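You operate a simulated robot arm through the tools that you are given. There is no shell and no other tool.

The job below is to be done with a simulated robot arm. You get a single attempt, and the scene is never put back.

Task
Coat the middle of the slab with kiln wash from the tin.
Fine: use the felt-soled block, put it back and shut the tin; the slab stays on its base. A coat counts when it lies all over at full strength: go over it till it gets no stronger.

The check looks at the end state, three seconds after you hand in, the way a careful person would. Anything else that was tipped, shoved, dropped, spilled or broken makes it a failure.

Robot
A 6-joint arm with a two-finger parallel gripper, fixed in place. Base frame: the origin is on the floor under the middle of its stand, x ahead of it, y to its left, z up; the work surface is at about z = 0.82. Lengths are in m, angles in rad, forces in N, time in s.
With the tool pointing down near the work surface it reaches from about 0.18 to 0.76 m from the base axis. Its first joint turns from -2.897 to 2.897 rad. Payload 3.91 kg.
The TCP is the grasp point between the finger pads, 0.03 m short of the fingertips. In the tool frame z runs along the fingers and y along their closing line. Largest opening 0.11 m; finger width 0.02, thickness 0.01; the body of the gripper, 0.048 by 0.112 m, starts 0.055 m behind the TCP.
Orientation is told as [roll, pitch, yaw] about the base's x, y, z axes, in that order, counted from this pose: with the fingers straight down and closing along the base's y, the tool's x points along the base's -x, its y along +y and its z along -z.

Tools
- The arm moves only by the tool send_rows. Its argument "commands" is one flat list of numbers, 7 for each row, row after row: the shift along the base's x, y, z in m, then the turn, a rotation vector about the base's x, y, z in rad, then the opening in per cent of the stroke, from 0 (shut) to 100 (fully open). In form: [tx, ty, tz, rx, ry, rz, hand, tx, ty, tz, rx, ry, rz, hand, ...]. A call has 1 to 20 rows; each row is the pose to reach, as a shift and turn from the pose commanded when the call began. Each row takes 0.2 s and may step no farther than 0.05 m and 0.15 rad from the row before; otherwise, or with a gripper value out of range, the whole call is refused. Where a pose cannot be reached the arm comes as near as it can. A force on the tool above 80 N (or 10 N above the force at the start of the call, whichever is more), or a blocked arm, ends the call early, and 0.2 s more pass. The fingers move at their own pace (about 0.045 m/s each) and stop on an object; they squeeze with about 35 N. The grip force told is the motor's: it shows also when the fingers shut on nothing. Time passes only in rows, and 0.2 s behind the last, so rows that repeat a pose let the fingers close. The reply holds the time, the measured pose of the TCP, the force on the tool along the base axes, the opening and the grip force, in the units named above and with some noise, with the torque about the TCP (base axes, N m) and any sound that the robot's microphone picked up, and new pictures: "pictures" is both (left out), scene, wrist or none.
- Cameras (640 x 400 px; columns grow to the right, rows downward): "scene" is fixed at [0.406, 0.6394, 1.6165]; the picture's right is [-0.94, -0.34, 0.00], its down [-0.29, 0.80, -0.52] and it looks along [0.18, -0.49, -0.86] (base axes); focal length 314 px, centre (320, 200). "wrist" rides on the gripper at [0.071, 0.022, -0.107] in the tool frame; the picture's right is [-0.29, 0.96, 0.00], its down [-0.76, -0.23, -0.61] and it looks along [-0.58, -0.18, 0.79] (tool axes); focal length 243 px, centre (320, 200).
- raise_lower(by): slides the trunk up (or, below 0, down) by that many m; the arm rides with it, the base frame stays. It gives what a move gives, with no picture.
- pixel_to_xyz(camera, pixels): there is no depth. For up to 12 entries [column, row, z] of the newest picture of that camera ("zoom" is the newest enlarged one), the place [x, y] in the base frame at which the ray of that pixel passes the height z, good to about 0.002 m, but the place of the scene camera against the robot may be out by one fixed shift of up to 0.018 m in any direction. The clock stands still meanwhile.
- enlarge(camera, box): a new picture of the part [left, top, right, bottom] of that camera's present view, enlarged. The clock stands still meanwhile.
- finish_job(): hands the job in; it is judged then, once.

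Open the gripper and draw the arm clear of the work before you hand the job in, unless the task says otherwise.

The tools are called after "Call:" as a command line: name --argument value ..., lists and objects as JSON in quotes. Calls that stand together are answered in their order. send_rows: Moves the arm, as the interface text tells. Its arguments: {"type":"object","properties":{"commands":{"type":"array","items":{"type":"number"}},"pictures":{"type":"string","enum":["both","scene","wrist","none"]}},"required":["commands"]} The other tools are called the same way: raise_lower (by) moves the trunk up or down; pixel_to_xyz (camera, pixels) gives the place at which the rays of pixels pass given heights; enlarge (camera, box) takes an enlarged picture of a part of a camera's view; finish_job () hands the job in.

At the start:

```text
time_s: 0.0
eef_pos: [0.3422, 0.2024, 1.1855]
orientation: [0.0, 0.0, 0.001]
wrist_force: [0.5, -0.2, 0.0]
ft_torque: [-0.02, 0.0, 0.05]
opening: 0.1098
gripper_force: 0.0
trunk travel left (down, up): [-0.525, 0.065]
```

scene: 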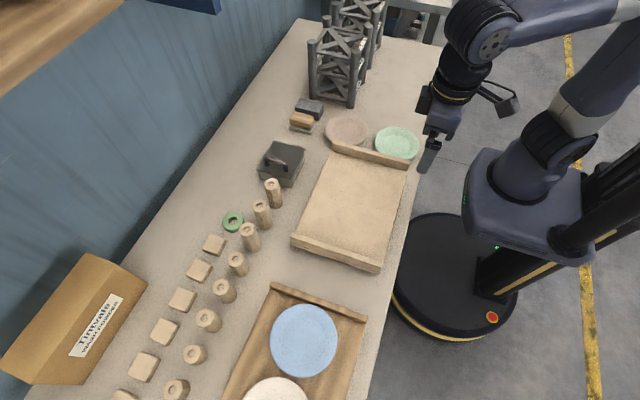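
wrist: 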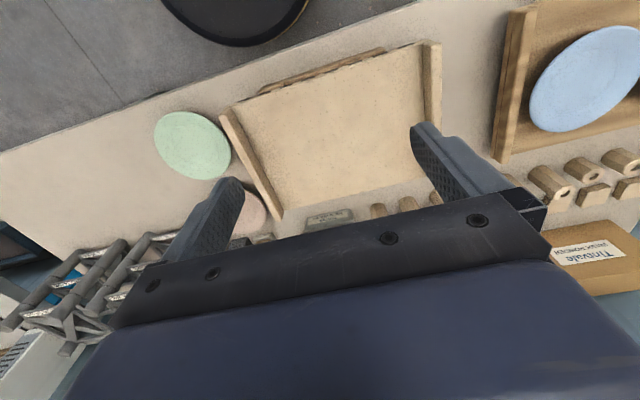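

The scene shows a slab at about (350,210), a dark tin near (282,163), and small blocks near (308,112). I'll enlarge those areas before moving anything.

Call:
enlarge --camera "scene" --box '[240, 80, 440, 205]'

Call:
enlarge --camera "scene" --box '[250, 130, 350, 193]'

Call:
enlarge --camera "scene" --box '[270, 130, 430, 280]'

Call:
enlarge --camera "scene" --box '[80, 180, 400, 400]'

Call:
enlarge --camera "scene" --box '[270, 80, 350, 140]'

```text
3.20 times, centred on (340, 142) of scene
```

zoom: 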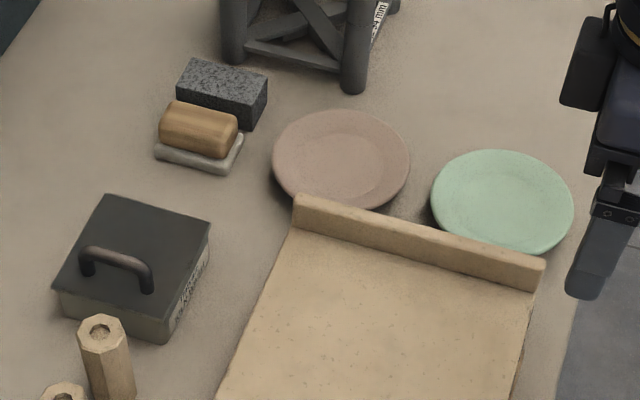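

```text
6.35 times, centred on (300, 162) of scene
```

zoom: 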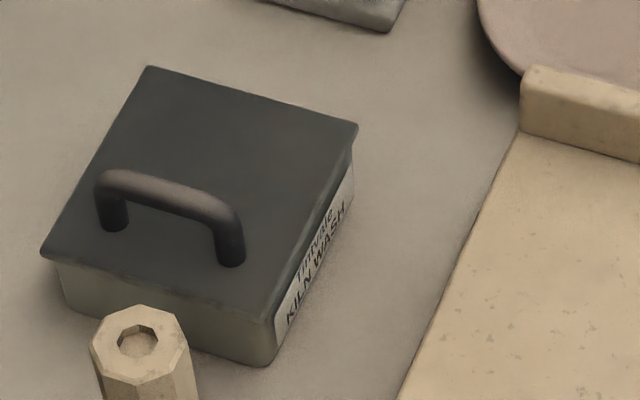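

```text
2.67 times, centred on (350, 205) of scene
```

zoom: 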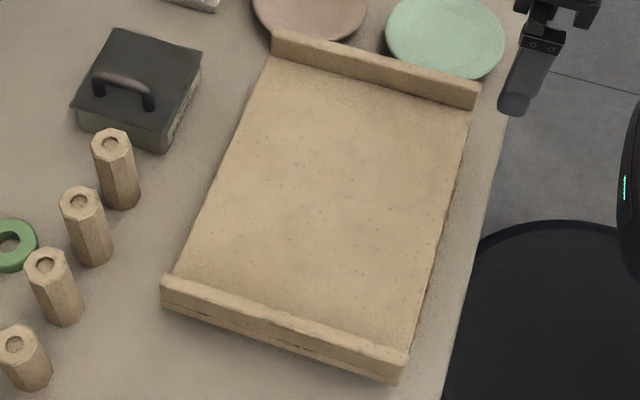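

```text
1.82 times, centred on (240, 290) of scene
```

zoom: 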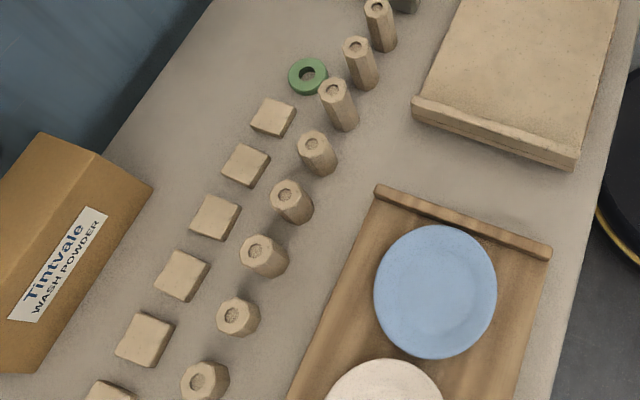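

```text
6.67 times, centred on (310, 110) of scene
```

zoom: 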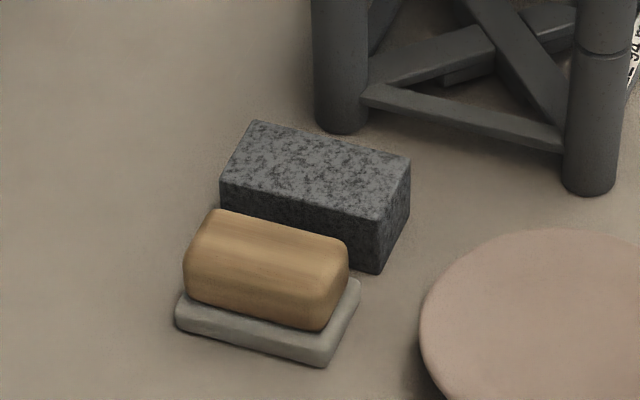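

The felt-soled block is the wooden one at about (302,120), with a grey sole. The plain grey brick sits behind it at (310,107). I'll get approximate positions for the block, tin, slab and neighbours.

Call:
pixel_to_xyz --camera "scene" --pixels '[[302, 120, 0.84], [292, 128, 0.82], [318, 134, 0.82], [323, 124, 0.82], [310, 105, 0.85], [274, 182, 0.82], [292, 187, 0.82], [305, 155, 0.88], [258, 170, 0.88], [274, 141, 0.88], [293, 179, 0.88], [277, 160, 0.91]]'

Call:
pixel_to_xyz --camera "scene" --pixels '[[333, 146, 0.86], [409, 165, 0.86], [291, 240, 0.86], [381, 267, 0.86], [332, 154, 0.85], [406, 172, 0.85], [297, 235, 0.85], [378, 258, 0.85], [269, 203, 0.82], [346, 130, 0.83], [397, 142, 0.83], [350, 104, 0.82]]'

Call:
pixel_to_xyz --camera "wrist" --pixels '[[222, 114, 0.86], [281, 218, 0.86], [441, 43, 0.86], [424, 40, 0.86], [330, 220, 0.88], [245, 240, 0.82], [192, 145, 0.83]]'

Call:
enlarge --camera "wrist" --box '[200, 30, 460, 260]'

```text
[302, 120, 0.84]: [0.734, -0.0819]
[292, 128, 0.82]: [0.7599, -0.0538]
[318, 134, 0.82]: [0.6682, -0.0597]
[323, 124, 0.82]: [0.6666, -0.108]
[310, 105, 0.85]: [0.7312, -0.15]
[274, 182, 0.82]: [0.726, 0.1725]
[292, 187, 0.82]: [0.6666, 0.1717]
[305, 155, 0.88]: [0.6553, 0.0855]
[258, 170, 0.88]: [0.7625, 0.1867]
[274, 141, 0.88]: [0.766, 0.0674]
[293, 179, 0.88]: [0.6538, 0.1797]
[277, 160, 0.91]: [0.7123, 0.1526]
```

```text
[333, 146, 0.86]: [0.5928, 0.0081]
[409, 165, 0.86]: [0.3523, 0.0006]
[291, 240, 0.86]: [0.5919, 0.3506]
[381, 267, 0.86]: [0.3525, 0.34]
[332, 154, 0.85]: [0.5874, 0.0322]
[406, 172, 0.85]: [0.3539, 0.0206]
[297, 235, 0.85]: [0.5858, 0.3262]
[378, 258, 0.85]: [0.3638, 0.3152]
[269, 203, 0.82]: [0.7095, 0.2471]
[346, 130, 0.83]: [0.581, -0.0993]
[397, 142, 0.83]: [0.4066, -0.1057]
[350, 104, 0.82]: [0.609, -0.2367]
```

```text
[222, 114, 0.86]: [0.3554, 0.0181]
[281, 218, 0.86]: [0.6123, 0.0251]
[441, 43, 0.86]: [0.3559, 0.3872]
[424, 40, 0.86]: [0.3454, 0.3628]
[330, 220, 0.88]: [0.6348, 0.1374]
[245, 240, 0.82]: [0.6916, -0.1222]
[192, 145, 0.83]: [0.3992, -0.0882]
```

```text
1.74 times, centred on (330, 145) of wrist
```

zoom: 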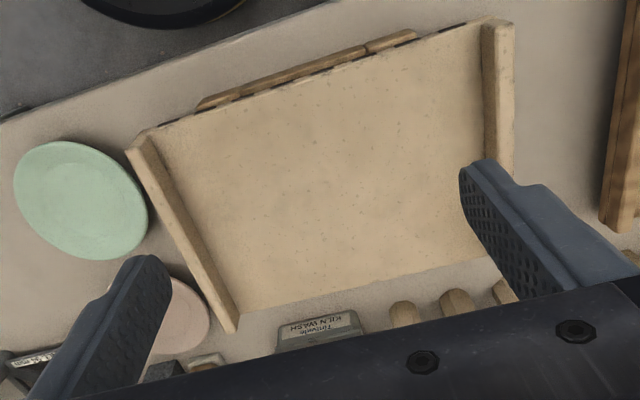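

Slab surface spans roughly x 0.36–0.59, y 0.03–0.33, with raised rims at both y ends. The tin is near (0.71, 0.13) and the block near (0.72, -0.08). I'll move the wrist camera over the tin at the current height for a close look.

Call:
send_rows --commands '[0.04, -0.007, 0, 0, 0, 0, 100, 0.08, -0.014, 0, 0, 0, 0, 100, 0.12, -0.021, 0, 0, 0, 0, 100, 0.16, -0.028, 0, 0, 0, 0, 100, 0.2, -0.035, 0, 0, 0, 0, 100, 0.24, -0.042, 0, 0, 0, 0, 100, 0.27, -0.049, 0, 0, 0, 0, 100, 0.295, -0.055, 0, 0, 0, 0, 100, 0.305, -0.055, 0, 0, 0, 0, 100]' --pictures "both"

```text
time_s: 2.0
eef_pos: [0.6473, 0.1477, 1.1843]
orientation: [-0.001, 0.001, 0.003]
wrist_force: [-0.9, -0.7, 0.1]
ft_torque: [-0.02, 0.02, -0.01]
opening: 0.11
gripper_force: 0.1
trunk travel left (down, up): [-0.525, 0.065]
```

scene: 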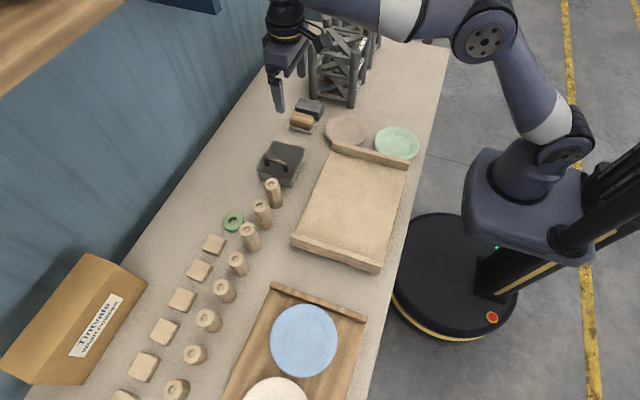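
wrist: 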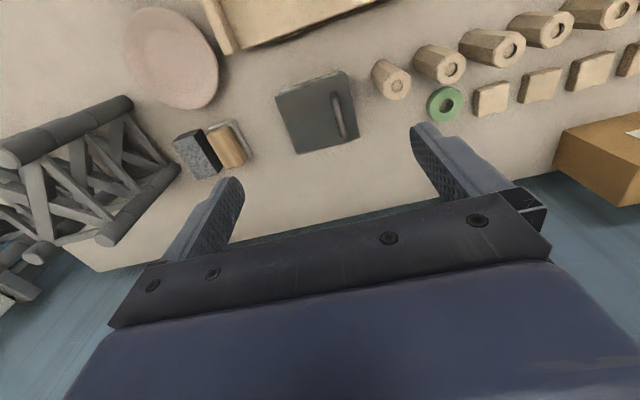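

The tin is now in view at (318,110) in the wrist picture, and the block at (228,148). I'll enlarge both.

Call:
enlarge --camera "wrist" --box '[250, 50, 410, 170]'

Call:
enlarge --camera "wrist" --box '[160, 100, 280, 200]'

Call:
pixel_to_xyz --camera "wrist" --pixels '[[275, 96, 0.88], [345, 70, 0.88], [359, 138, 0.88], [297, 155, 0.88], [334, 97, 0.91], [342, 135, 0.91], [391, 88, 0.9], [213, 131, 0.82], [238, 121, 0.82], [252, 160, 0.82], [205, 128, 0.86], [222, 172, 0.86]]'

```text
3.33 times, centred on (330, 110) of wrist
```

zoom: 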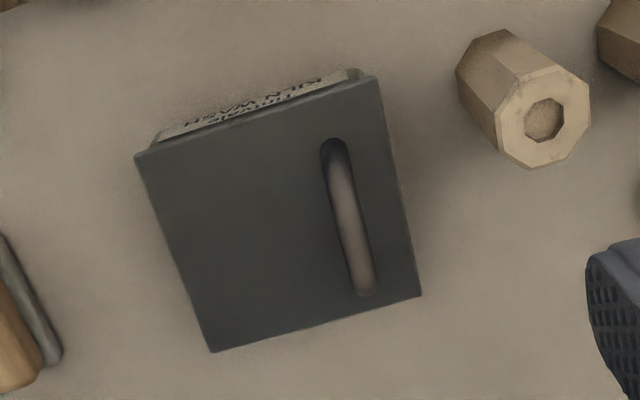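

```text
4.00 times, centred on (220, 150) of wrist
```

zoom: 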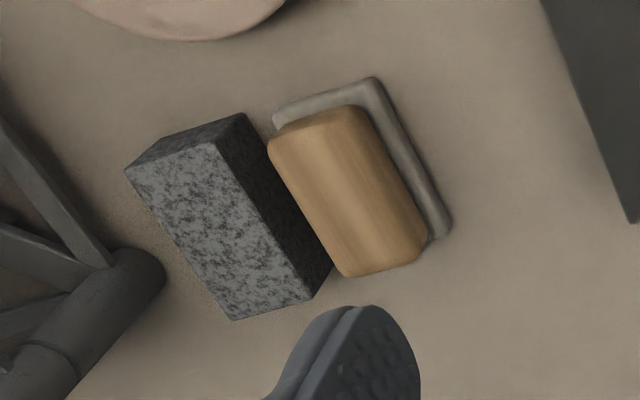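

```text
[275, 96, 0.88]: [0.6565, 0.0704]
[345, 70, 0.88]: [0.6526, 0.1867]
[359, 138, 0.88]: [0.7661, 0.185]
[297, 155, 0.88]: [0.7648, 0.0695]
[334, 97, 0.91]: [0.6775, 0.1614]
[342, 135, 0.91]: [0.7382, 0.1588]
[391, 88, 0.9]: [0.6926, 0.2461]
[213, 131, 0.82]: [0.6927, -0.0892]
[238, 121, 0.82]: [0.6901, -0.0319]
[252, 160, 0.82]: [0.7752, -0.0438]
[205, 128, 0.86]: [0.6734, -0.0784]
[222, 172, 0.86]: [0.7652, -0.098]
```

The lid handle lies along x and is offset to y≈0.16, which hints at a hinge on the -y side. I'll move the camera to the -y side and lower so I can see that face and the block.

Call:
send_rows --commands '[-0.008, -0.036, -0.02, 0, 0, 0, 100, -0.016, -0.072, -0.04, 0, 0, 0, 100, -0.024, -0.108, -0.06, 0, 0, 0, 100, -0.032, -0.144, -0.08, 0, 0, 0, 100, -0.04, -0.18, -0.1, 0, 0, 0, 100, -0.045, -0.205, -0.12, 0, 0, 0, 100, -0.047, -0.215, -0.13, 0, 0, 0, 100]' --pictures "both"

```text
time_s: 3.6
eef_pos: [0.6021, -0.0698, 1.0562]
orientation: [0.0, 0.001, 0.001]
wrist_force: [0.8, 0.0, 0.9]
ft_torque: [0.0, 0.0, -0.01]
opening: 0.1101
gripper_force: 0.1
trunk travel left (down, up): [-0.525, 0.065]
```

scene: 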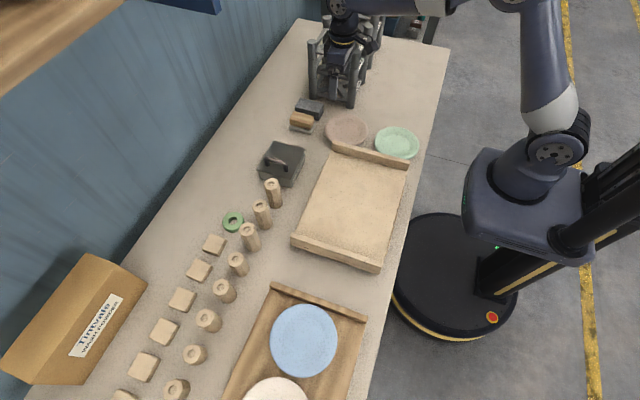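
wrist: 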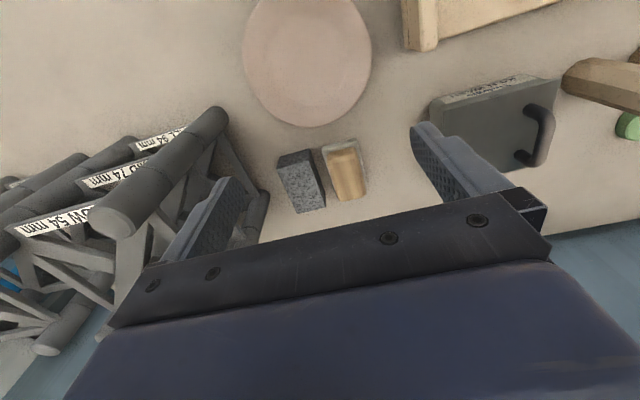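

From this side the tin's -y face shows around (440,130), and labelled stands appear at the left. I'll enlarge both to check for a hinge and read the labels.

Call:
enlarge --camera "wrist" --box '[400, 60, 600, 190]'

Call:
enlarge --camera "wrist" --box '[260, 120, 400, 220]'

Call:
enlarge --camera "wrist" --box '[0, 90, 240, 260]'

Call:
pixel_to_xyz --camera "wrist" --pixels '[[322, 148, 0.82], [356, 138, 0.82], [366, 198, 0.82], [276, 157, 0.86], [310, 149, 0.86], [298, 212, 0.86], [325, 152, 0.865], [355, 147, 0.865], [362, 190, 0.865], [338, 200, 0.865], [431, 103, 0.88], [557, 80, 0.88]]'

```text
3.08 times, centred on (500, 125) of wrist
```

zoom: 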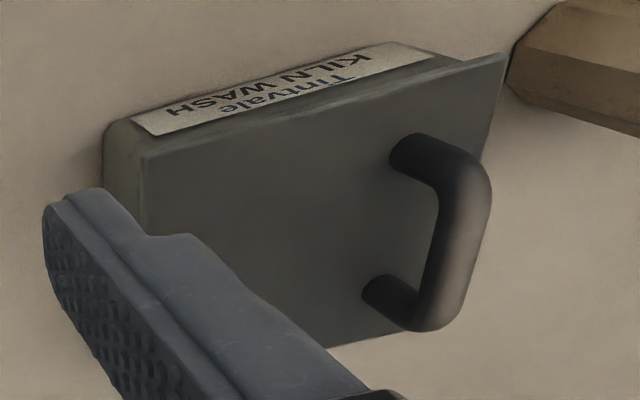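

```text
4.00 times, centred on (330, 170) of wrist
```

zoom: 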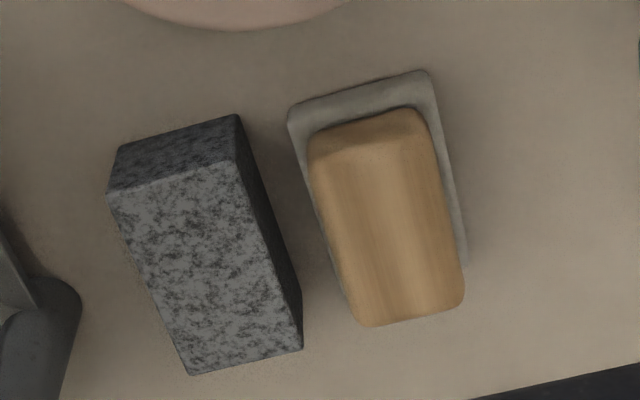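

```text
2.35 times, centred on (120, 175) of wrist
```

zoom: 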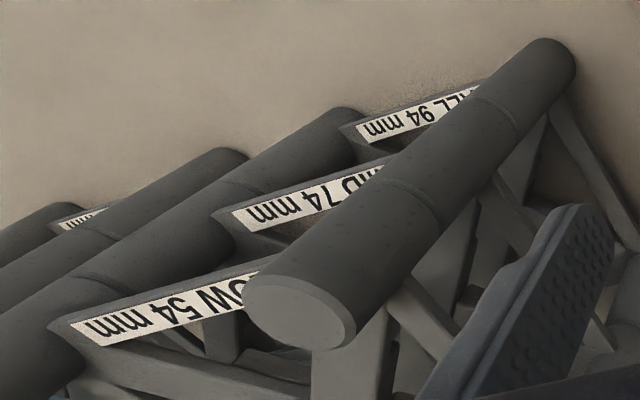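

```text
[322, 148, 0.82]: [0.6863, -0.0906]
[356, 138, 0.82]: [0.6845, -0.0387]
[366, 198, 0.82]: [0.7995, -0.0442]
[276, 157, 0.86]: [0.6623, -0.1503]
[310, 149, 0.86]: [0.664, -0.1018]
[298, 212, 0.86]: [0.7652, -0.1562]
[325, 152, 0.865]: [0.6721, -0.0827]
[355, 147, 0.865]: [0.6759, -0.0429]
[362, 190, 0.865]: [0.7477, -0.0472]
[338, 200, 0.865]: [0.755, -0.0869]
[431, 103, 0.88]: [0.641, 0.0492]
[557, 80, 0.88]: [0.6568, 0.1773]
```

No knuckles are visible, but the finger hides the tin's -y edge. I'll yaw the tool by 1.2 rad to look straight at the tin's -y side between the open fingers.

Call:
send_rows --commands '[0.004, 0.004, -0.006, 0, 0, 0.15, 100, 0.008, 0.009, -0.012, 0, 0, 0.3, 100, 0.012, 0.013, -0.018, 0, 0, 0.45, 100, 0.016, 0.018, -0.024, 0, 0, 0.6, 100, 0.02, 0.022, -0.03, 0, 0, 0.75, 100, 0.024, 0.027, -0.036, 0, 0, 0.9, 100, 0.026, 0.031, -0.042, 0, 0, 1.05, 100, 0.028, 0.034, -0.046, 0, 0, 1.2, 100, 0.028, 0.034, -0.046, 0, 0, 1.2, 100]' --pictures "both"

```text
time_s: 5.6
eef_pos: [0.6305, -0.0347, 1.0084]
orientation: [0.001, 0.0, 1.203]
wrist_force: [-0.2, -0.6, -0.3]
ft_torque: [-0.01, -0.01, 0.01]
opening: 0.1098
gripper_force: 0.1
trunk travel left (down, up): [-0.525, 0.065]
```

scene: 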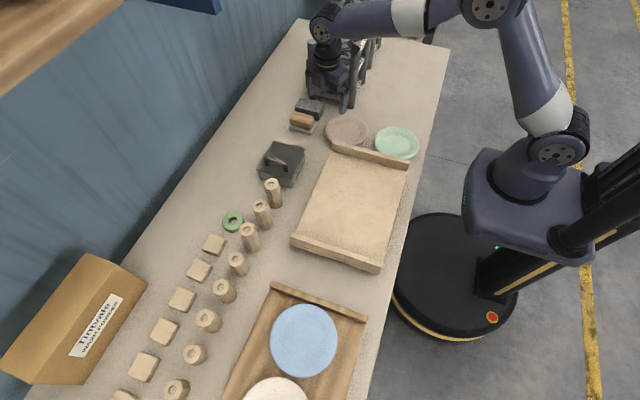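
wrist: 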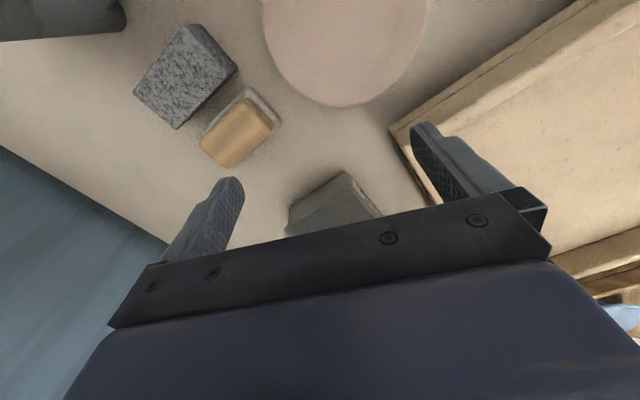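

The tin's near corner shows at (343,175). I'll enlarge it.

Call:
enlarge --camera "wrist" --box '[260, 150, 420, 250]'

Call:
enlarge --camera "wrist" --box '[120, 10, 300, 180]'

Call:
enlarge --camera "wrist" --box '[380, 0, 640, 200]'

```text
4.00 times, centred on (340, 200) of wrist
```

zoom: 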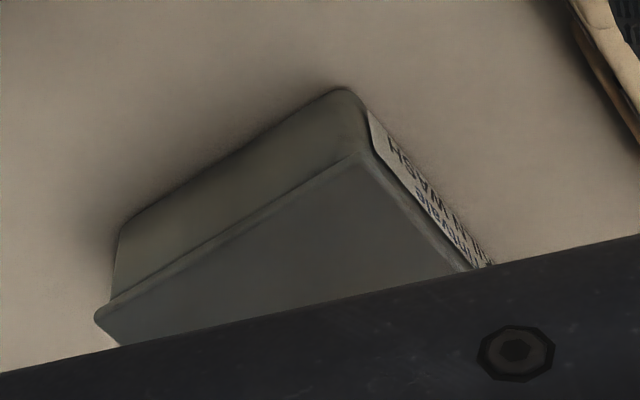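

```text
2.35 times, centred on (210, 95) of wrist
```

zoom: 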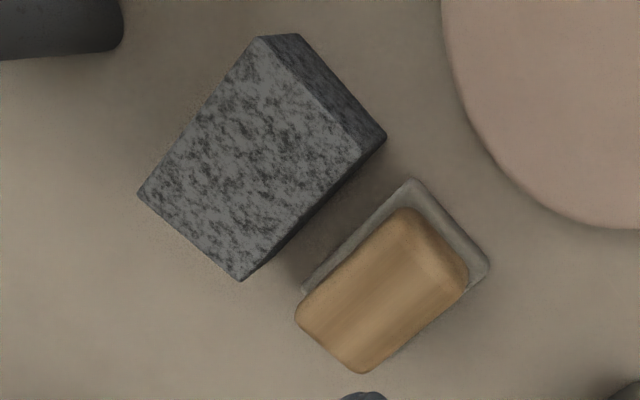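

```text
2.00 times, centred on (510, 100) of wrist
```

zoom: 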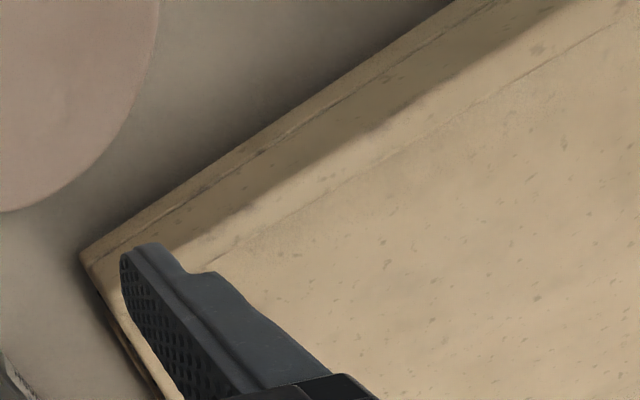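

The lid is a plain plate overhanging the body, with no visible hinge. Triangulating the two views puts the lid top at z≈0.865 and the handle bar at about (0.708, 0.161, 0.905). I'll yaw back to 0, half close the fingers and stop above the handle.

Call:
send_rows --commands '[0.008, 0.02, 0.03, 0, 0, -0.134, 100, 0.016, 0.04, 0.045, 0, 0, -0.268, 100, 0.025, 0.065, 0.045, 0, 0, -0.402, 80, 0.034, 0.087, 0.045, 0, 0, -0.536, 60, 0.043, 0.109, 0.045, 0, 0, -0.67, 45, 0.052, 0.131, 0.045, 0, 0, -0.804, 45, 0.061, 0.153, 0.045, 0, 0, -0.938, 45, 0.07, 0.175, 0.04, 0, 0, -1.072, 45, 0.0775, 0.1957, 0.02, 0, 0, -1.203, 45, 0.0775, 0.1957, 0.002, 0, 0, -1.203, 45, 0.0775, 0.1957, -0.008, 0, 0, -1.203, 45]' --pictures "both"

```text
time_s: 8.0
eef_pos: [0.7063, 0.1605, 1.0009]
orientation: [0.0, 0.0, -0.005]
wrist_force: [0.2, 0.3, -0.1]
ft_torque: [-0.02, 0.02, -0.02]
opening: 0.0496
gripper_force: 0.0
trunk travel left (down, up): [-0.525, 0.065]
```

scene: 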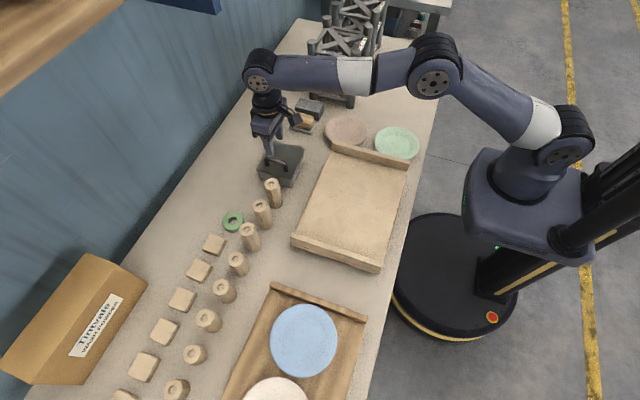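
wrist: 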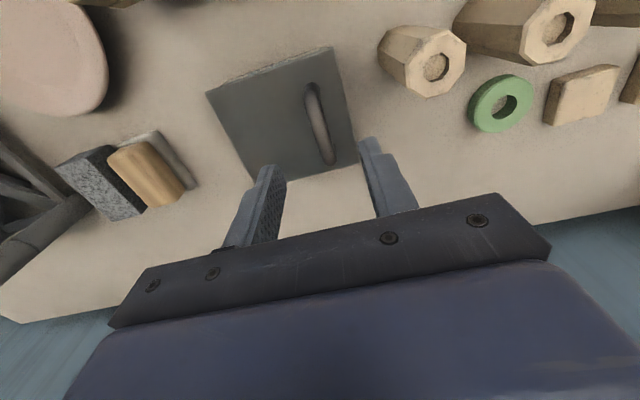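

The handle bar runs from about (311,88) to (329,160). I'll compute its position at z≈0.905, and the lid and block corners too.

Call:
enlarge --camera "wrist" --box '[200, 40, 380, 190]'

Call:
pixel_to_xyz --camera "wrist" --pixels '[[311, 88, 0.905], [329, 160, 0.905], [319, 122, 0.905], [206, 93, 0.865], [331, 46, 0.865], [359, 160, 0.865], [250, 181, 0.865], [438, 66, 0.9], [438, 66, 0.88]]'

Call:
pixel_to_xyz --camera "scene" --pixels '[[273, 141, 0.865], [305.8, 150.2, 0.865], [291.3, 179.6, 0.865], [255.9, 170.2, 0.865]]'

```text
2.67 times, centred on (290, 115) of wrist
```

zoom: 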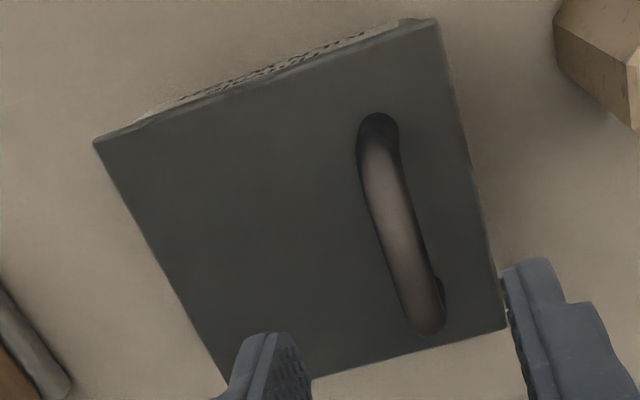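

```text
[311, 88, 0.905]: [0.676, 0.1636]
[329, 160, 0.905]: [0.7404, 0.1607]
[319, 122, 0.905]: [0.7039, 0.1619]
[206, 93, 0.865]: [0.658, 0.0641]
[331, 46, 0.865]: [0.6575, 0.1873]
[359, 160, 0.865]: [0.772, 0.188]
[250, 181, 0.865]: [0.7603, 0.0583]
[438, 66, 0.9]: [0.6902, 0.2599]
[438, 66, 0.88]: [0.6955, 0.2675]
```

```text
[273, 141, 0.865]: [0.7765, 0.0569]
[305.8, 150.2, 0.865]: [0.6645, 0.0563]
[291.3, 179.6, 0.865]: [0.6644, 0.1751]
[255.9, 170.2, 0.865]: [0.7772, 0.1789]
```

The handle bar centre comes out at (0.708, 0.162). I'll descend to z=0.905 and close on it.

Call:
send_rows --commands '[0.002, 0.0015, -0.03, 0, 0, 0.005, 45, 0.002, 0.0015, -0.06, 0, 0, 0.005, 45, 0.002, 0.0015, -0.08, 0, 0, 0.005, 45, 0.002, 0.0015, -0.095, 0, 0, 0.005, 45, 0.002, 0.0015, -0.095, 0, 0, 0.005, 45, 0.002, 0.0015, -0.095, 0, 0, 0.005, 20, 0.002, 0.0015, -0.095, 0, 0, 0.005, 0, 0.002, 0.0015, -0.095, 0, 0, 0.005, 0, 0.002, 0.0015, -0.095, 0, 0, 0.005, 0]' --pictures "both"

```text
time_s: 10.0
eef_pos: [0.7078, 0.1599, 0.9058]
orientation: [0.0, 0.001, 0.001]
wrist_force: [-2.4, -10.6, -1.2]
ft_torque: [0.0, 0.03, -0.05]
opening: 0.0136
gripper_force: 44.7
trunk travel left (down, up): [-0.525, 0.065]
```

scene: 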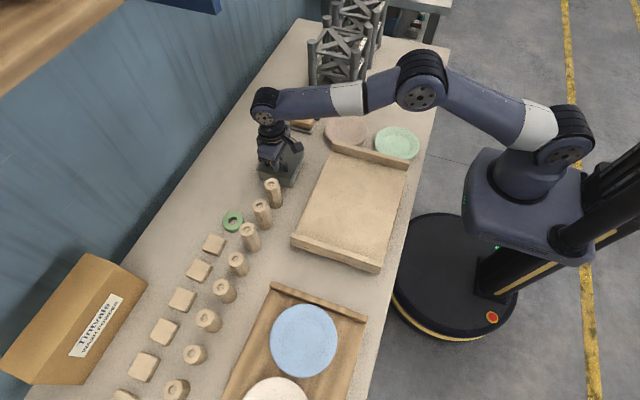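
wrist: 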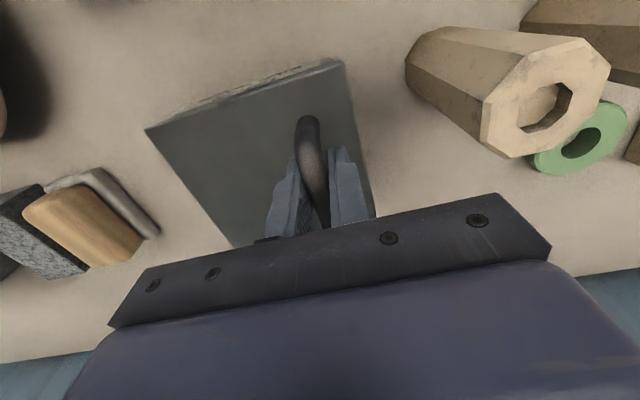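

The bar is gripped at an opening of 13.6 mm, but a -10.6 N force along y shows my y is a couple of mm high. I'll relax y by 2 mm and lift very slightly, to see whether the lid is hinged or loose.

Call:
send_rows --commands '[0, -0.002, 0, 0, 0, 0, 0, 0, -0.002, 0.002, 0, 0, 0, 0, 0, -0.002, 0.004, 0, 0, 0, 0, 0, -0.002, 0.006, 0, 0, 0, 0]' --pictures "both"

```text
time_s: 11.0
eef_pos: [0.7074, 0.1571, 0.911]
orientation: [0.0, 0.004, 0.0]
wrist_force: [-5.4, -16.2, -9.7]
ft_torque: [0.16, -0.21, 0.03]
opening: 0.0135
gripper_force: 44.7
trunk travel left (down, up): [-0.525, 0.065]
```

scene: 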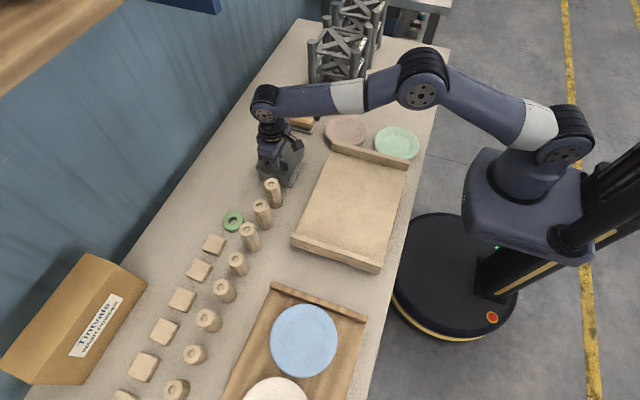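
wrist: 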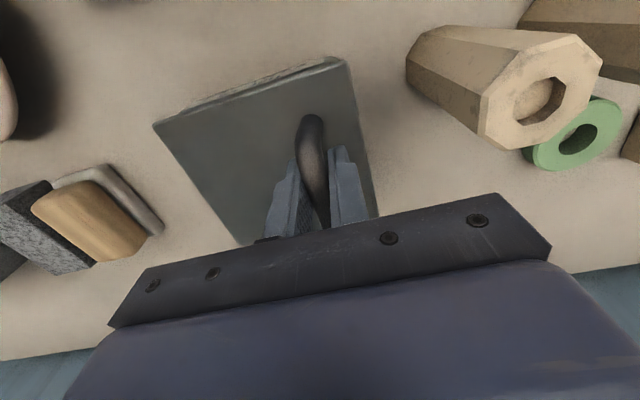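

The bar moved -2.8 mm in y for +5 mm in z, so the lid is hinged along its -y edge, at roughly y≈0.066, z≈0.862. I'll swing the handle along that arc while rolling the gripper half as much, then stop partway to check.

Call:
send_rows --commands '[0, -0.005, 0.001, 0.02, 0, 0, 0, 0, -0.0063, 0.0025, 0.0436, 0, 0, 0, 0, -0.0111, 0.0101, 0.0873, 0, 0, 0, 0, -0.0166, 0.0172, 0.131, 0, 0, 0, 0, -0.0226, 0.0238, 0.1745, 0, 0, 0, 0, -0.0293, 0.0299, 0.218, 0, 0, 0, 0, -0.0364, 0.0354, 0.262, 0, 0, 0, 0, -0.044, 0.0402, 0.305, 0, 0, 0, 0, -0.0519, 0.0444, 0.349, 0, 0, 0, 0, -0.0519, 0.0444, 0.349, 0, 0, 0]' --pictures "both"

```text
time_s: 13.2
eef_pos: [0.7086, 0.1131, 0.9608]
orientation: [0.354, -0.01, 0.003]
wrist_force: [6.1, 26.0, 36.6]
ft_torque: [0.54, 0.52, 0.36]
opening: 0.0138
gripper_force: 44.6
trunk travel left (down, up): [-0.525, 0.065]
```

scene: 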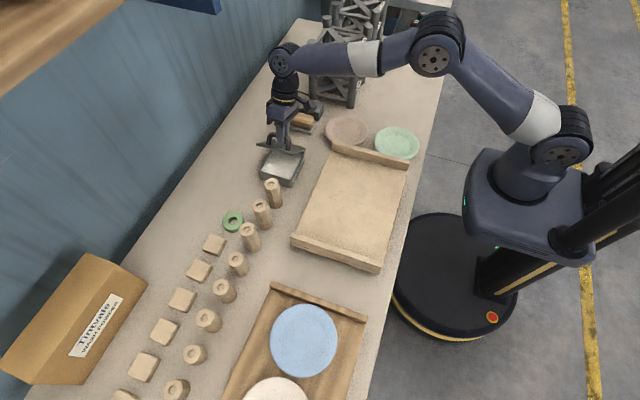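
wrist: 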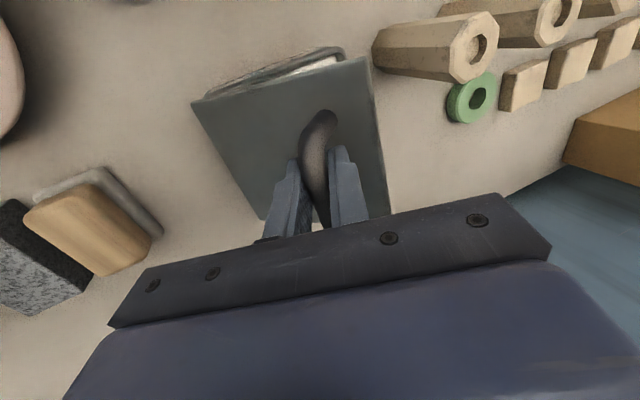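

The tin is open with pale wash visible inside, but an outward push of about 45 N says the true arc is slightly wider. Refitting puts the hinge near y=0.063, z=0.872, with radius 0.103. I'll relax onto that arc and continue a short way.

Call:
send_rows --commands '[0, 0.0042, 0.0052, 0.01, 0, 0, 0, 0, 0, 0.007, 0.025, 0, 0, 0, 0, -0.0042, 0.0089, 0.045, 0, 0, 0, 0, -0.0083, 0.0106, 0.065, 0, 0, 0, 0, -0.0125, 0.0122, 0.087, 0, 0, 0]' --pictures "none"

```text
time_s: 14.4
eef_pos: [0.7081, 0.0982, 0.9688]
orientation: [0.436, -0.002, 0.002]
wrist_force: [8.4, 13.1, 19.9]
ft_torque: [0.6, 0.22, 0.51]
opening: 0.0132
gripper_force: 45.0
trunk travel left (down, up): [-0.525, 0.065]
```

Forces have dropped to about 24 N and still point outward. I'll widen the radius by 1.5 mm and continue to near the top of the arc.

Call:
send_rows --commands '[0, -0.002, 0.003, 0.015, 0, 0, 0, 0, -0.0082, 0.0041, 0.0436, 0, 0, 0, 0, -0.0126, 0.0052, 0.065, 0, 0, 0, 0, -0.0171, 0.006, 0.0873, 0, 0, 0, 0, -0.0262, 0.0071, 0.131, 0, 0, 0]' --pictures "both"

```text
time_s: 15.6
eef_pos: [0.708, 0.0693, 0.9749]
orientation: [0.565, -0.002, 0.002]
wrist_force: [6.9, 2.2, 10.7]
ft_torque: [0.1, -0.21, 0.59]
opening: 0.0135
gripper_force: 45.0
trunk travel left (down, up): [-0.525, 0.065]
```

scene: 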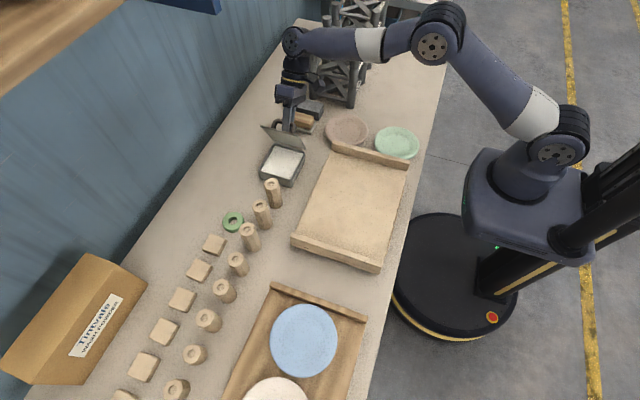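
wrist: 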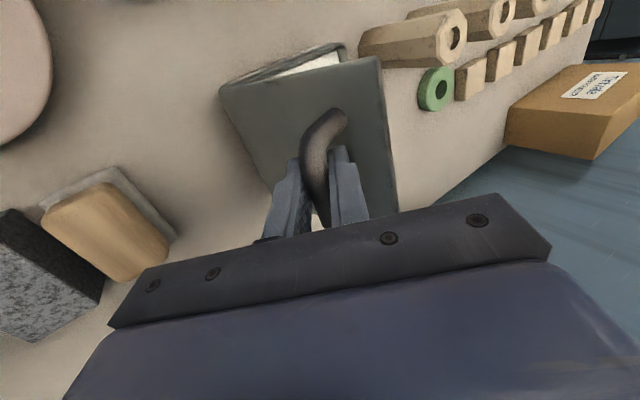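

The lid is about 67° open with small forces and the wash showing white inside. I'll continue past vertical, holding the roll nearly constant to keep the wrist away from the stand behind.

Call:
send_rows --commands '[0, -0.0091, 0.0003, 0.02, 0, 0, 0, 0, -0.0182, -0.0002, 0.04, 0, 0, 0, 0, -0.0227, -0.0008, 0.05, 0, 0, 0, 0, -0.0272, -0.0015, 0.06, 0, 0, 0, 0, -0.0317, -0.0025, 0.07, 0, 0, 0, 0, -0.0361, -0.0035, 0.08, 0, 0, 0]' --pictures "both"

```text
time_s: 17.0
eef_pos: [0.7083, 0.0352, 0.9712]
orientation: [0.647, 0.0, 0.001]
wrist_force: [2.5, 0.1, 3.9]
ft_torque: [0.16, -0.95, 0.15]
opening: 0.0133
gripper_force: 45.0
trunk travel left (down, up): [-0.525, 0.065]
```

scene: 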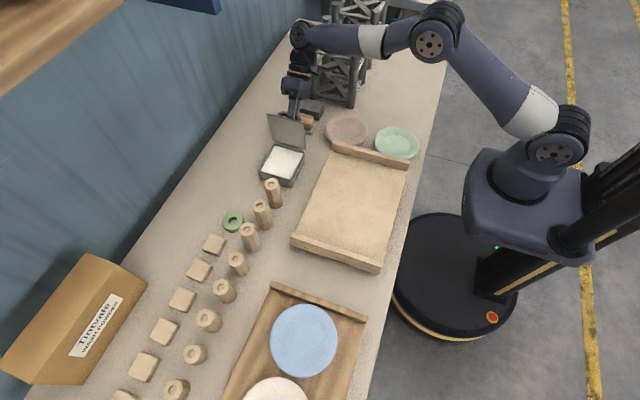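
wrist: 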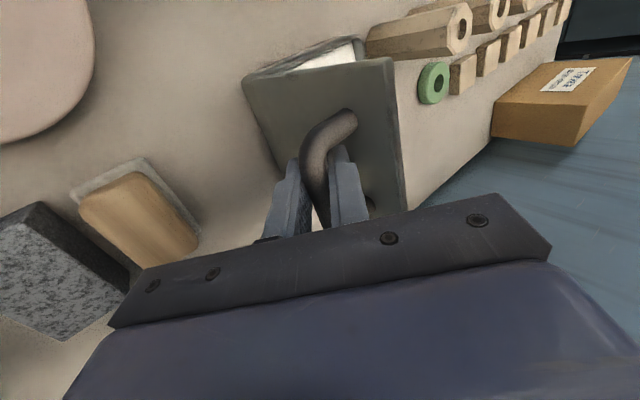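

The lid is now about vertical and the forces are small. I'll ease it about 17° past vertical and watch for a stop.

Call:
send_rows --commands '[0, -0.0044, -0.0013, 0, 0, 0, 0, 0, -0.0087, -0.0029, 0, 0, 0, 0, 0, -0.013, -0.0045, 0, 0, 0, 0, 0, -0.0171, -0.0065, 0, 0, 0, 0, 0, -0.021, -0.0085, 0, 0, 0, 0, 0, -0.0251, -0.0108, 0, 0, 0, 0]' --pictures "both"

```text
time_s: 18.4
eef_pos: [0.7083, 0.0099, 0.961]
orientation: [0.646, 0.0, 0.002]
wrist_force: [-1.1, 2.3, -1.1]
ft_torque: [0.19, -0.81, 0.35]
opening: 0.0135
gripper_force: 45.3
trunk travel left (down, up): [-0.525, 0.065]
```

scene: 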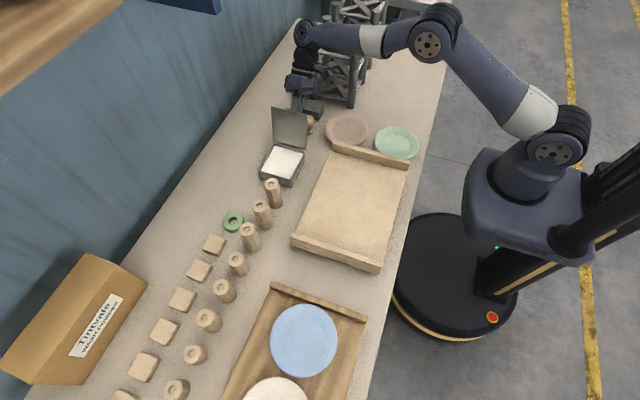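
wrist: 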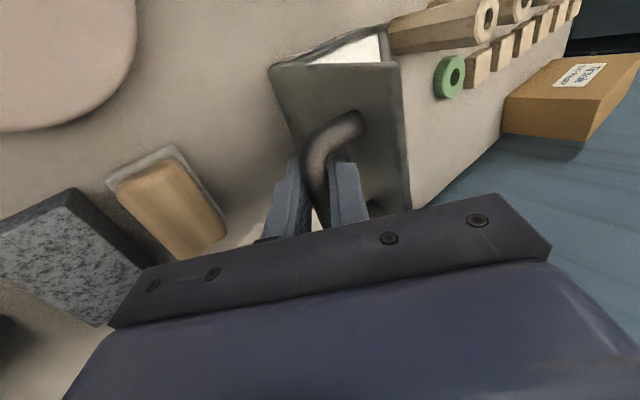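

The lid is about 12° past vertical with almost no load, so I haven't reached a stop. I'll ease it a little further to see whether one engages before I release it.

Call:
send_rows --commands '[0, -0.0038, -0.0024, 0, 0, 0, 0, 0, -0.0076, -0.0049, 0, 0, 0, 0, 0, -0.0112, -0.0077, 0, 0, 0, 0, 0, -0.0148, -0.0106, 0, 0, 0, 0]' --pictures "scene"

```text
time_s: 19.4
eef_pos: [0.7071, 0.0005, 0.9559]
orientation: [0.651, -0.01, 0.008]
wrist_force: [3.8, 33.0, 26.3]
ft_torque: [0.08, 0.75, 1.3]
opening: 0.0137
gripper_force: 45.1
trunk travel left (down, up): [-0.525, 0.065]
```

scene: 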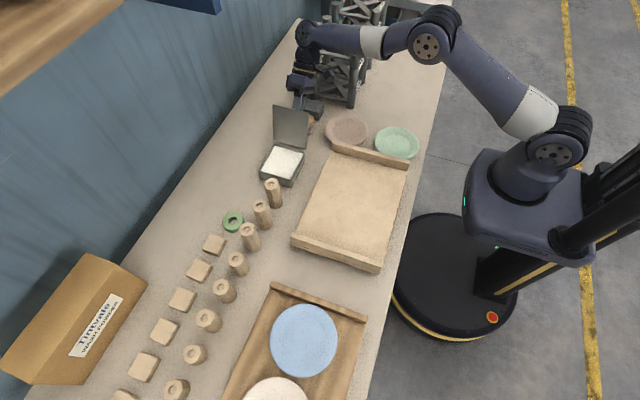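

The stop engaged at about 107° and the load rose along the tangent, so the lid can rest open there. I'll back the command off onto the stop and open the fingers slightly to see whether the lid stays put.

Call:
send_rows --commands '[0, 0.003, 0.0025, 0, 0, 0, 0, 0, 0.0062, 0.005, 0, 0, 0, 0, 0, 0.0062, 0.005, 0, 0, 0, 12, 0, 0.0062, 0.005, 0, 0, 0, 23, 0, 0.0062, 0.005, 0, 0, 0, 23]' --pictures "both"

```text
time_s: 20.6
eef_pos: [0.7085, -0.0003, 0.9568]
orientation: [0.645, 0.001, 0.003]
wrist_force: [0.6, -0.1, 0.3]
ft_torque: [0.04, 0.03, 0.02]
opening: 0.0252
gripper_force: 0.1
trunk travel left (down, up): [-0.525, 0.065]
```

scene: 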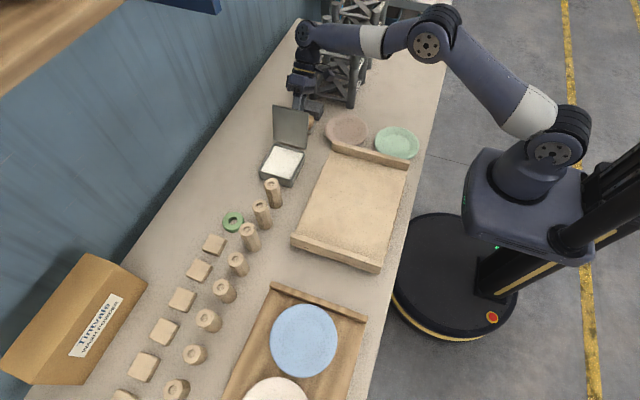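
wrist: 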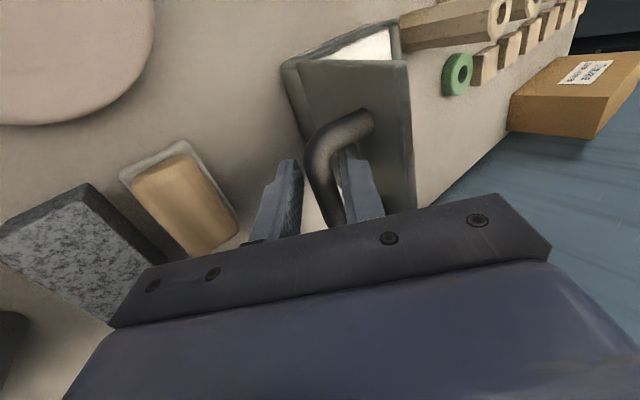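

The grip is released with zero force and the lid stays open. I'll withdraw along the finger axis and then straight up.

Call:
send_rows --commands '[0, -0.006, 0.008, 0, 0, 0, 23, 0, -0.012, 0.016, 0, 0, 0, 23, 0, -0.018, 0.024, 0, 0, 0, 23, 0, -0.024, 0.032, 0, 0, 0, 23, 0, -0.029, 0.039, 0, 0, 0, 23, 0, -0.029, 0.06, 0, 0, 0, 23, 0, -0.029, 0.09, 0, 0, 0, 23, 0, -0.029, 0.12, 0, 0, 0, 23]' --pictures "both"

```text
time_s: 22.4
eef_pos: [0.7071, -0.03, 1.075]
orientation: [0.648, 0.0, 0.001]
wrist_force: [0.5, 0.0, -0.2]
ft_torque: [-0.01, -0.01, 0.0]
opening: 0.0253
gripper_force: 0.0
trunk travel left (down, up): [-0.525, 0.065]
```

scene: 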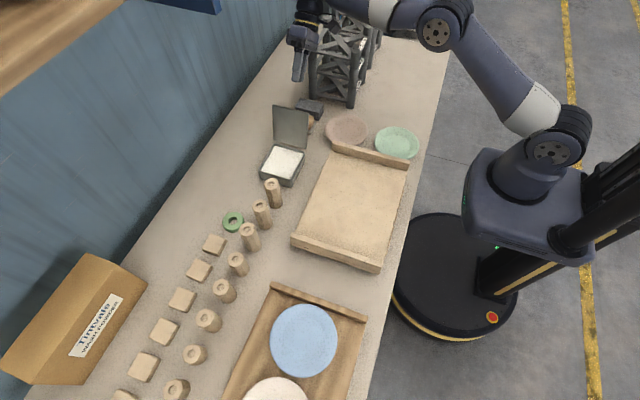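
wrist: 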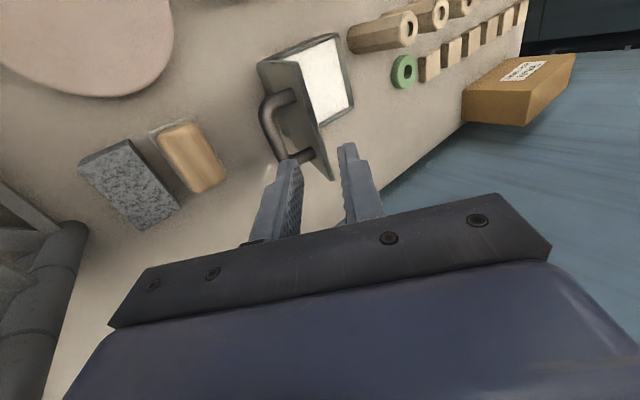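

The lid is standing open at the left with its handle near y≈0, z≈0.95. Picking the block with the fingers closing along y would bring the gripper body close to that handle. I'll straighten the tool, then yaw 90° to grip the block by its ends along x.

Call:
send_rows --commands '[0.003, -0.008, 0.01, -0.13, 0, 0, 23, 0.006, -0.016, 0.015, -0.26, 0, 0, 40, 0.009, -0.024, 0.015, -0.39, 0, 0, 60, 0.012, -0.032, 0.015, -0.52, 0, 0, 80, 0.013, -0.034, 0.015, -0.648, 0, 0, 100]' --pictures "none"

Call:
send_rows --commands '[0, 0, 0, 0, 0, 0.143, 100, 0, 0, 0, 0, 0, 0.286, 100, 0, 0, 0, 0, 0, 0.429, 100, 0, 0, 0, 0, 0, 0.572, 100, 0, 0, 0, 0, 0, 0.715, 100, 0, 0, 0, 0, 0, 0.858, 100, 0, 0, 0, 0, 0, 1.001, 100, 0, 0, 0, 0, 0, 1.144, 100, 0, 0, -0.01, 0, 0, 1.287, 100, 0, 0, -0.02, 0, 0, 1.43, 100, 0, 0, -0.03, 0, 0, 1.5708, 100, 0, 0, -0.04, 0, 0, 1.5708, 100]' --pictures "both"

```text
time_s: 23.6
eef_pos: [0.7214, -0.0625, 1.0899]
orientation: [-0.005, 0.001, 0.004]
wrist_force: [0.3, 0.0, 0.7]
ft_torque: [0.01, -0.02, -0.01]
opening: 0.1097
gripper_force: 0.0
trunk travel left (down, up): [-0.525, 0.065]
```

```text
time_s: 26.2
eef_pos: [0.7218, -0.0634, 1.0496]
orientation: [0.0, 0.0, 1.574]
wrist_force: [0.0, 0.6, 0.3]
ft_torque: [0.03, 0.05, 0.0]
opening: 0.1099
gripper_force: 0.0
trunk travel left (down, up): [-0.525, 0.065]
```

scene: 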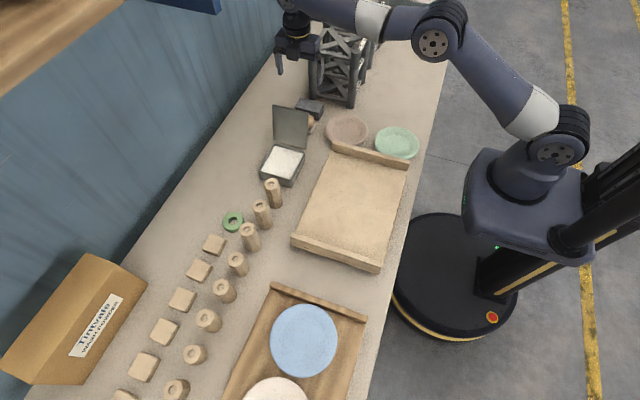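
wrist: 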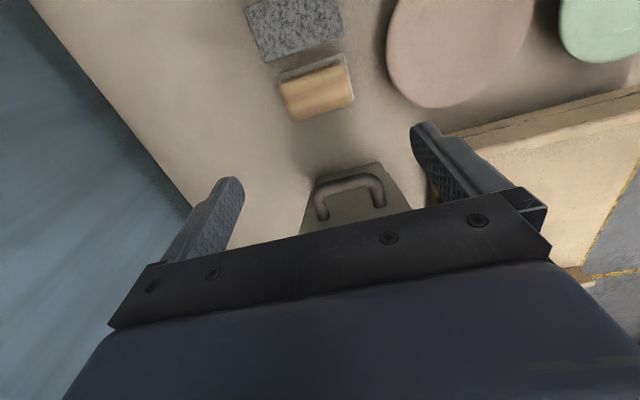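

I now see the block at (317,88), the brick at (295,30) and the lid handle at (350,190). I'll enlarge the block and measure its edges.

Call:
enlarge --camera "wrist" --box '[250, 30, 390, 140]'

Call:
pixel_to_xyz --camera "zoom" --pixels '[[320, 200, 0.865]]'

Call:
pixel_to_xyz --camera "wrist" --pixels '[[279, 71, 0.83], [344, 53, 0.83], [281, 84, 0.865], [347, 66, 0.865], [293, 121, 0.865], [355, 102, 0.865], [383, 205, 0.96], [318, 210, 0.96]]'

```text
3.64 times, centred on (320, 85) of wrist
```

zoom: 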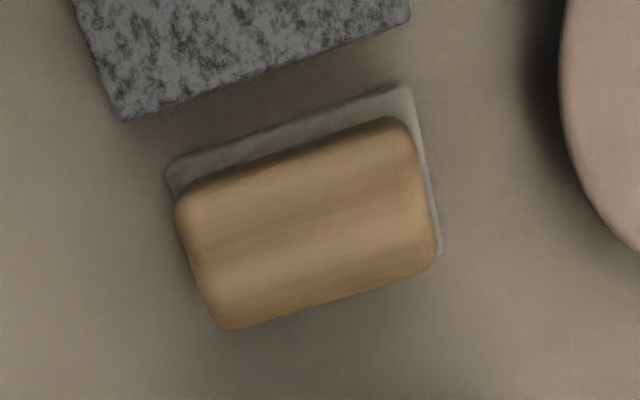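

```text
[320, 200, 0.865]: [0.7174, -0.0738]
```

```text
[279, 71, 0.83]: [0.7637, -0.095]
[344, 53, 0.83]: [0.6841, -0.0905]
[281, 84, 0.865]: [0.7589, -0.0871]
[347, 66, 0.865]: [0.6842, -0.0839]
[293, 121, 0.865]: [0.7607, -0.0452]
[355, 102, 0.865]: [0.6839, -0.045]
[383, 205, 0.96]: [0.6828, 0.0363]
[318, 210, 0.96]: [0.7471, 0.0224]
```

The block's wooden top spans x 0.684–0.760 and y -0.087 to -0.045, so its centre is about (0.722, -0.066). I'll descend with the fingers open to just above the felt lip, checking readings before I close.

Call:
send_rows --commands '[0, -0.002, -0.035, 0, 0, -0.02, 100, 0, -0.002, -0.07, 0, 0, -0.02, 100, 0, -0.002, -0.105, 0, 0, -0.02, 100, 0, -0.002, -0.135, 0, 0, -0.02, 100, 0, -0.002, -0.16, 0, 0, -0.02, 100, 0, -0.002, -0.175, 0, 0, -0.02, 100, 0, -0.002, -0.183, 0, 0, -0.02, 100, 0, -0.002, -0.183, 0, 0, -0.02, 100]' --pictures "both"

```text
time_s: 28.0
eef_pos: [0.7207, -0.0635, 0.8676]
orientation: [-0.002, -0.001, 1.554]
wrist_force: [0.0, -0.6, 0.8]
ft_torque: [0.0, -0.02, 0.05]
opening: 0.1098
gripper_force: 0.0
trunk travel left (down, up): [-0.525, 0.065]
```

scene: 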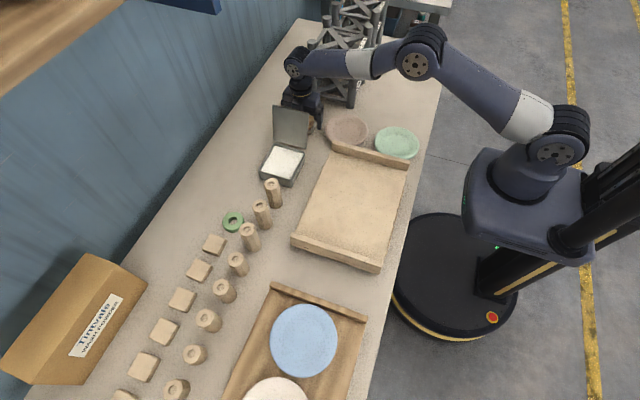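
wrist: 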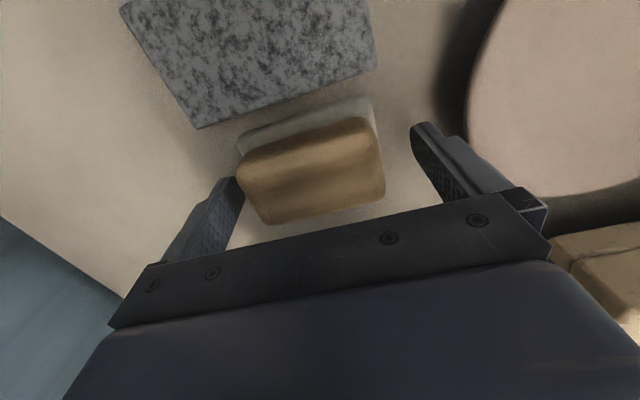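

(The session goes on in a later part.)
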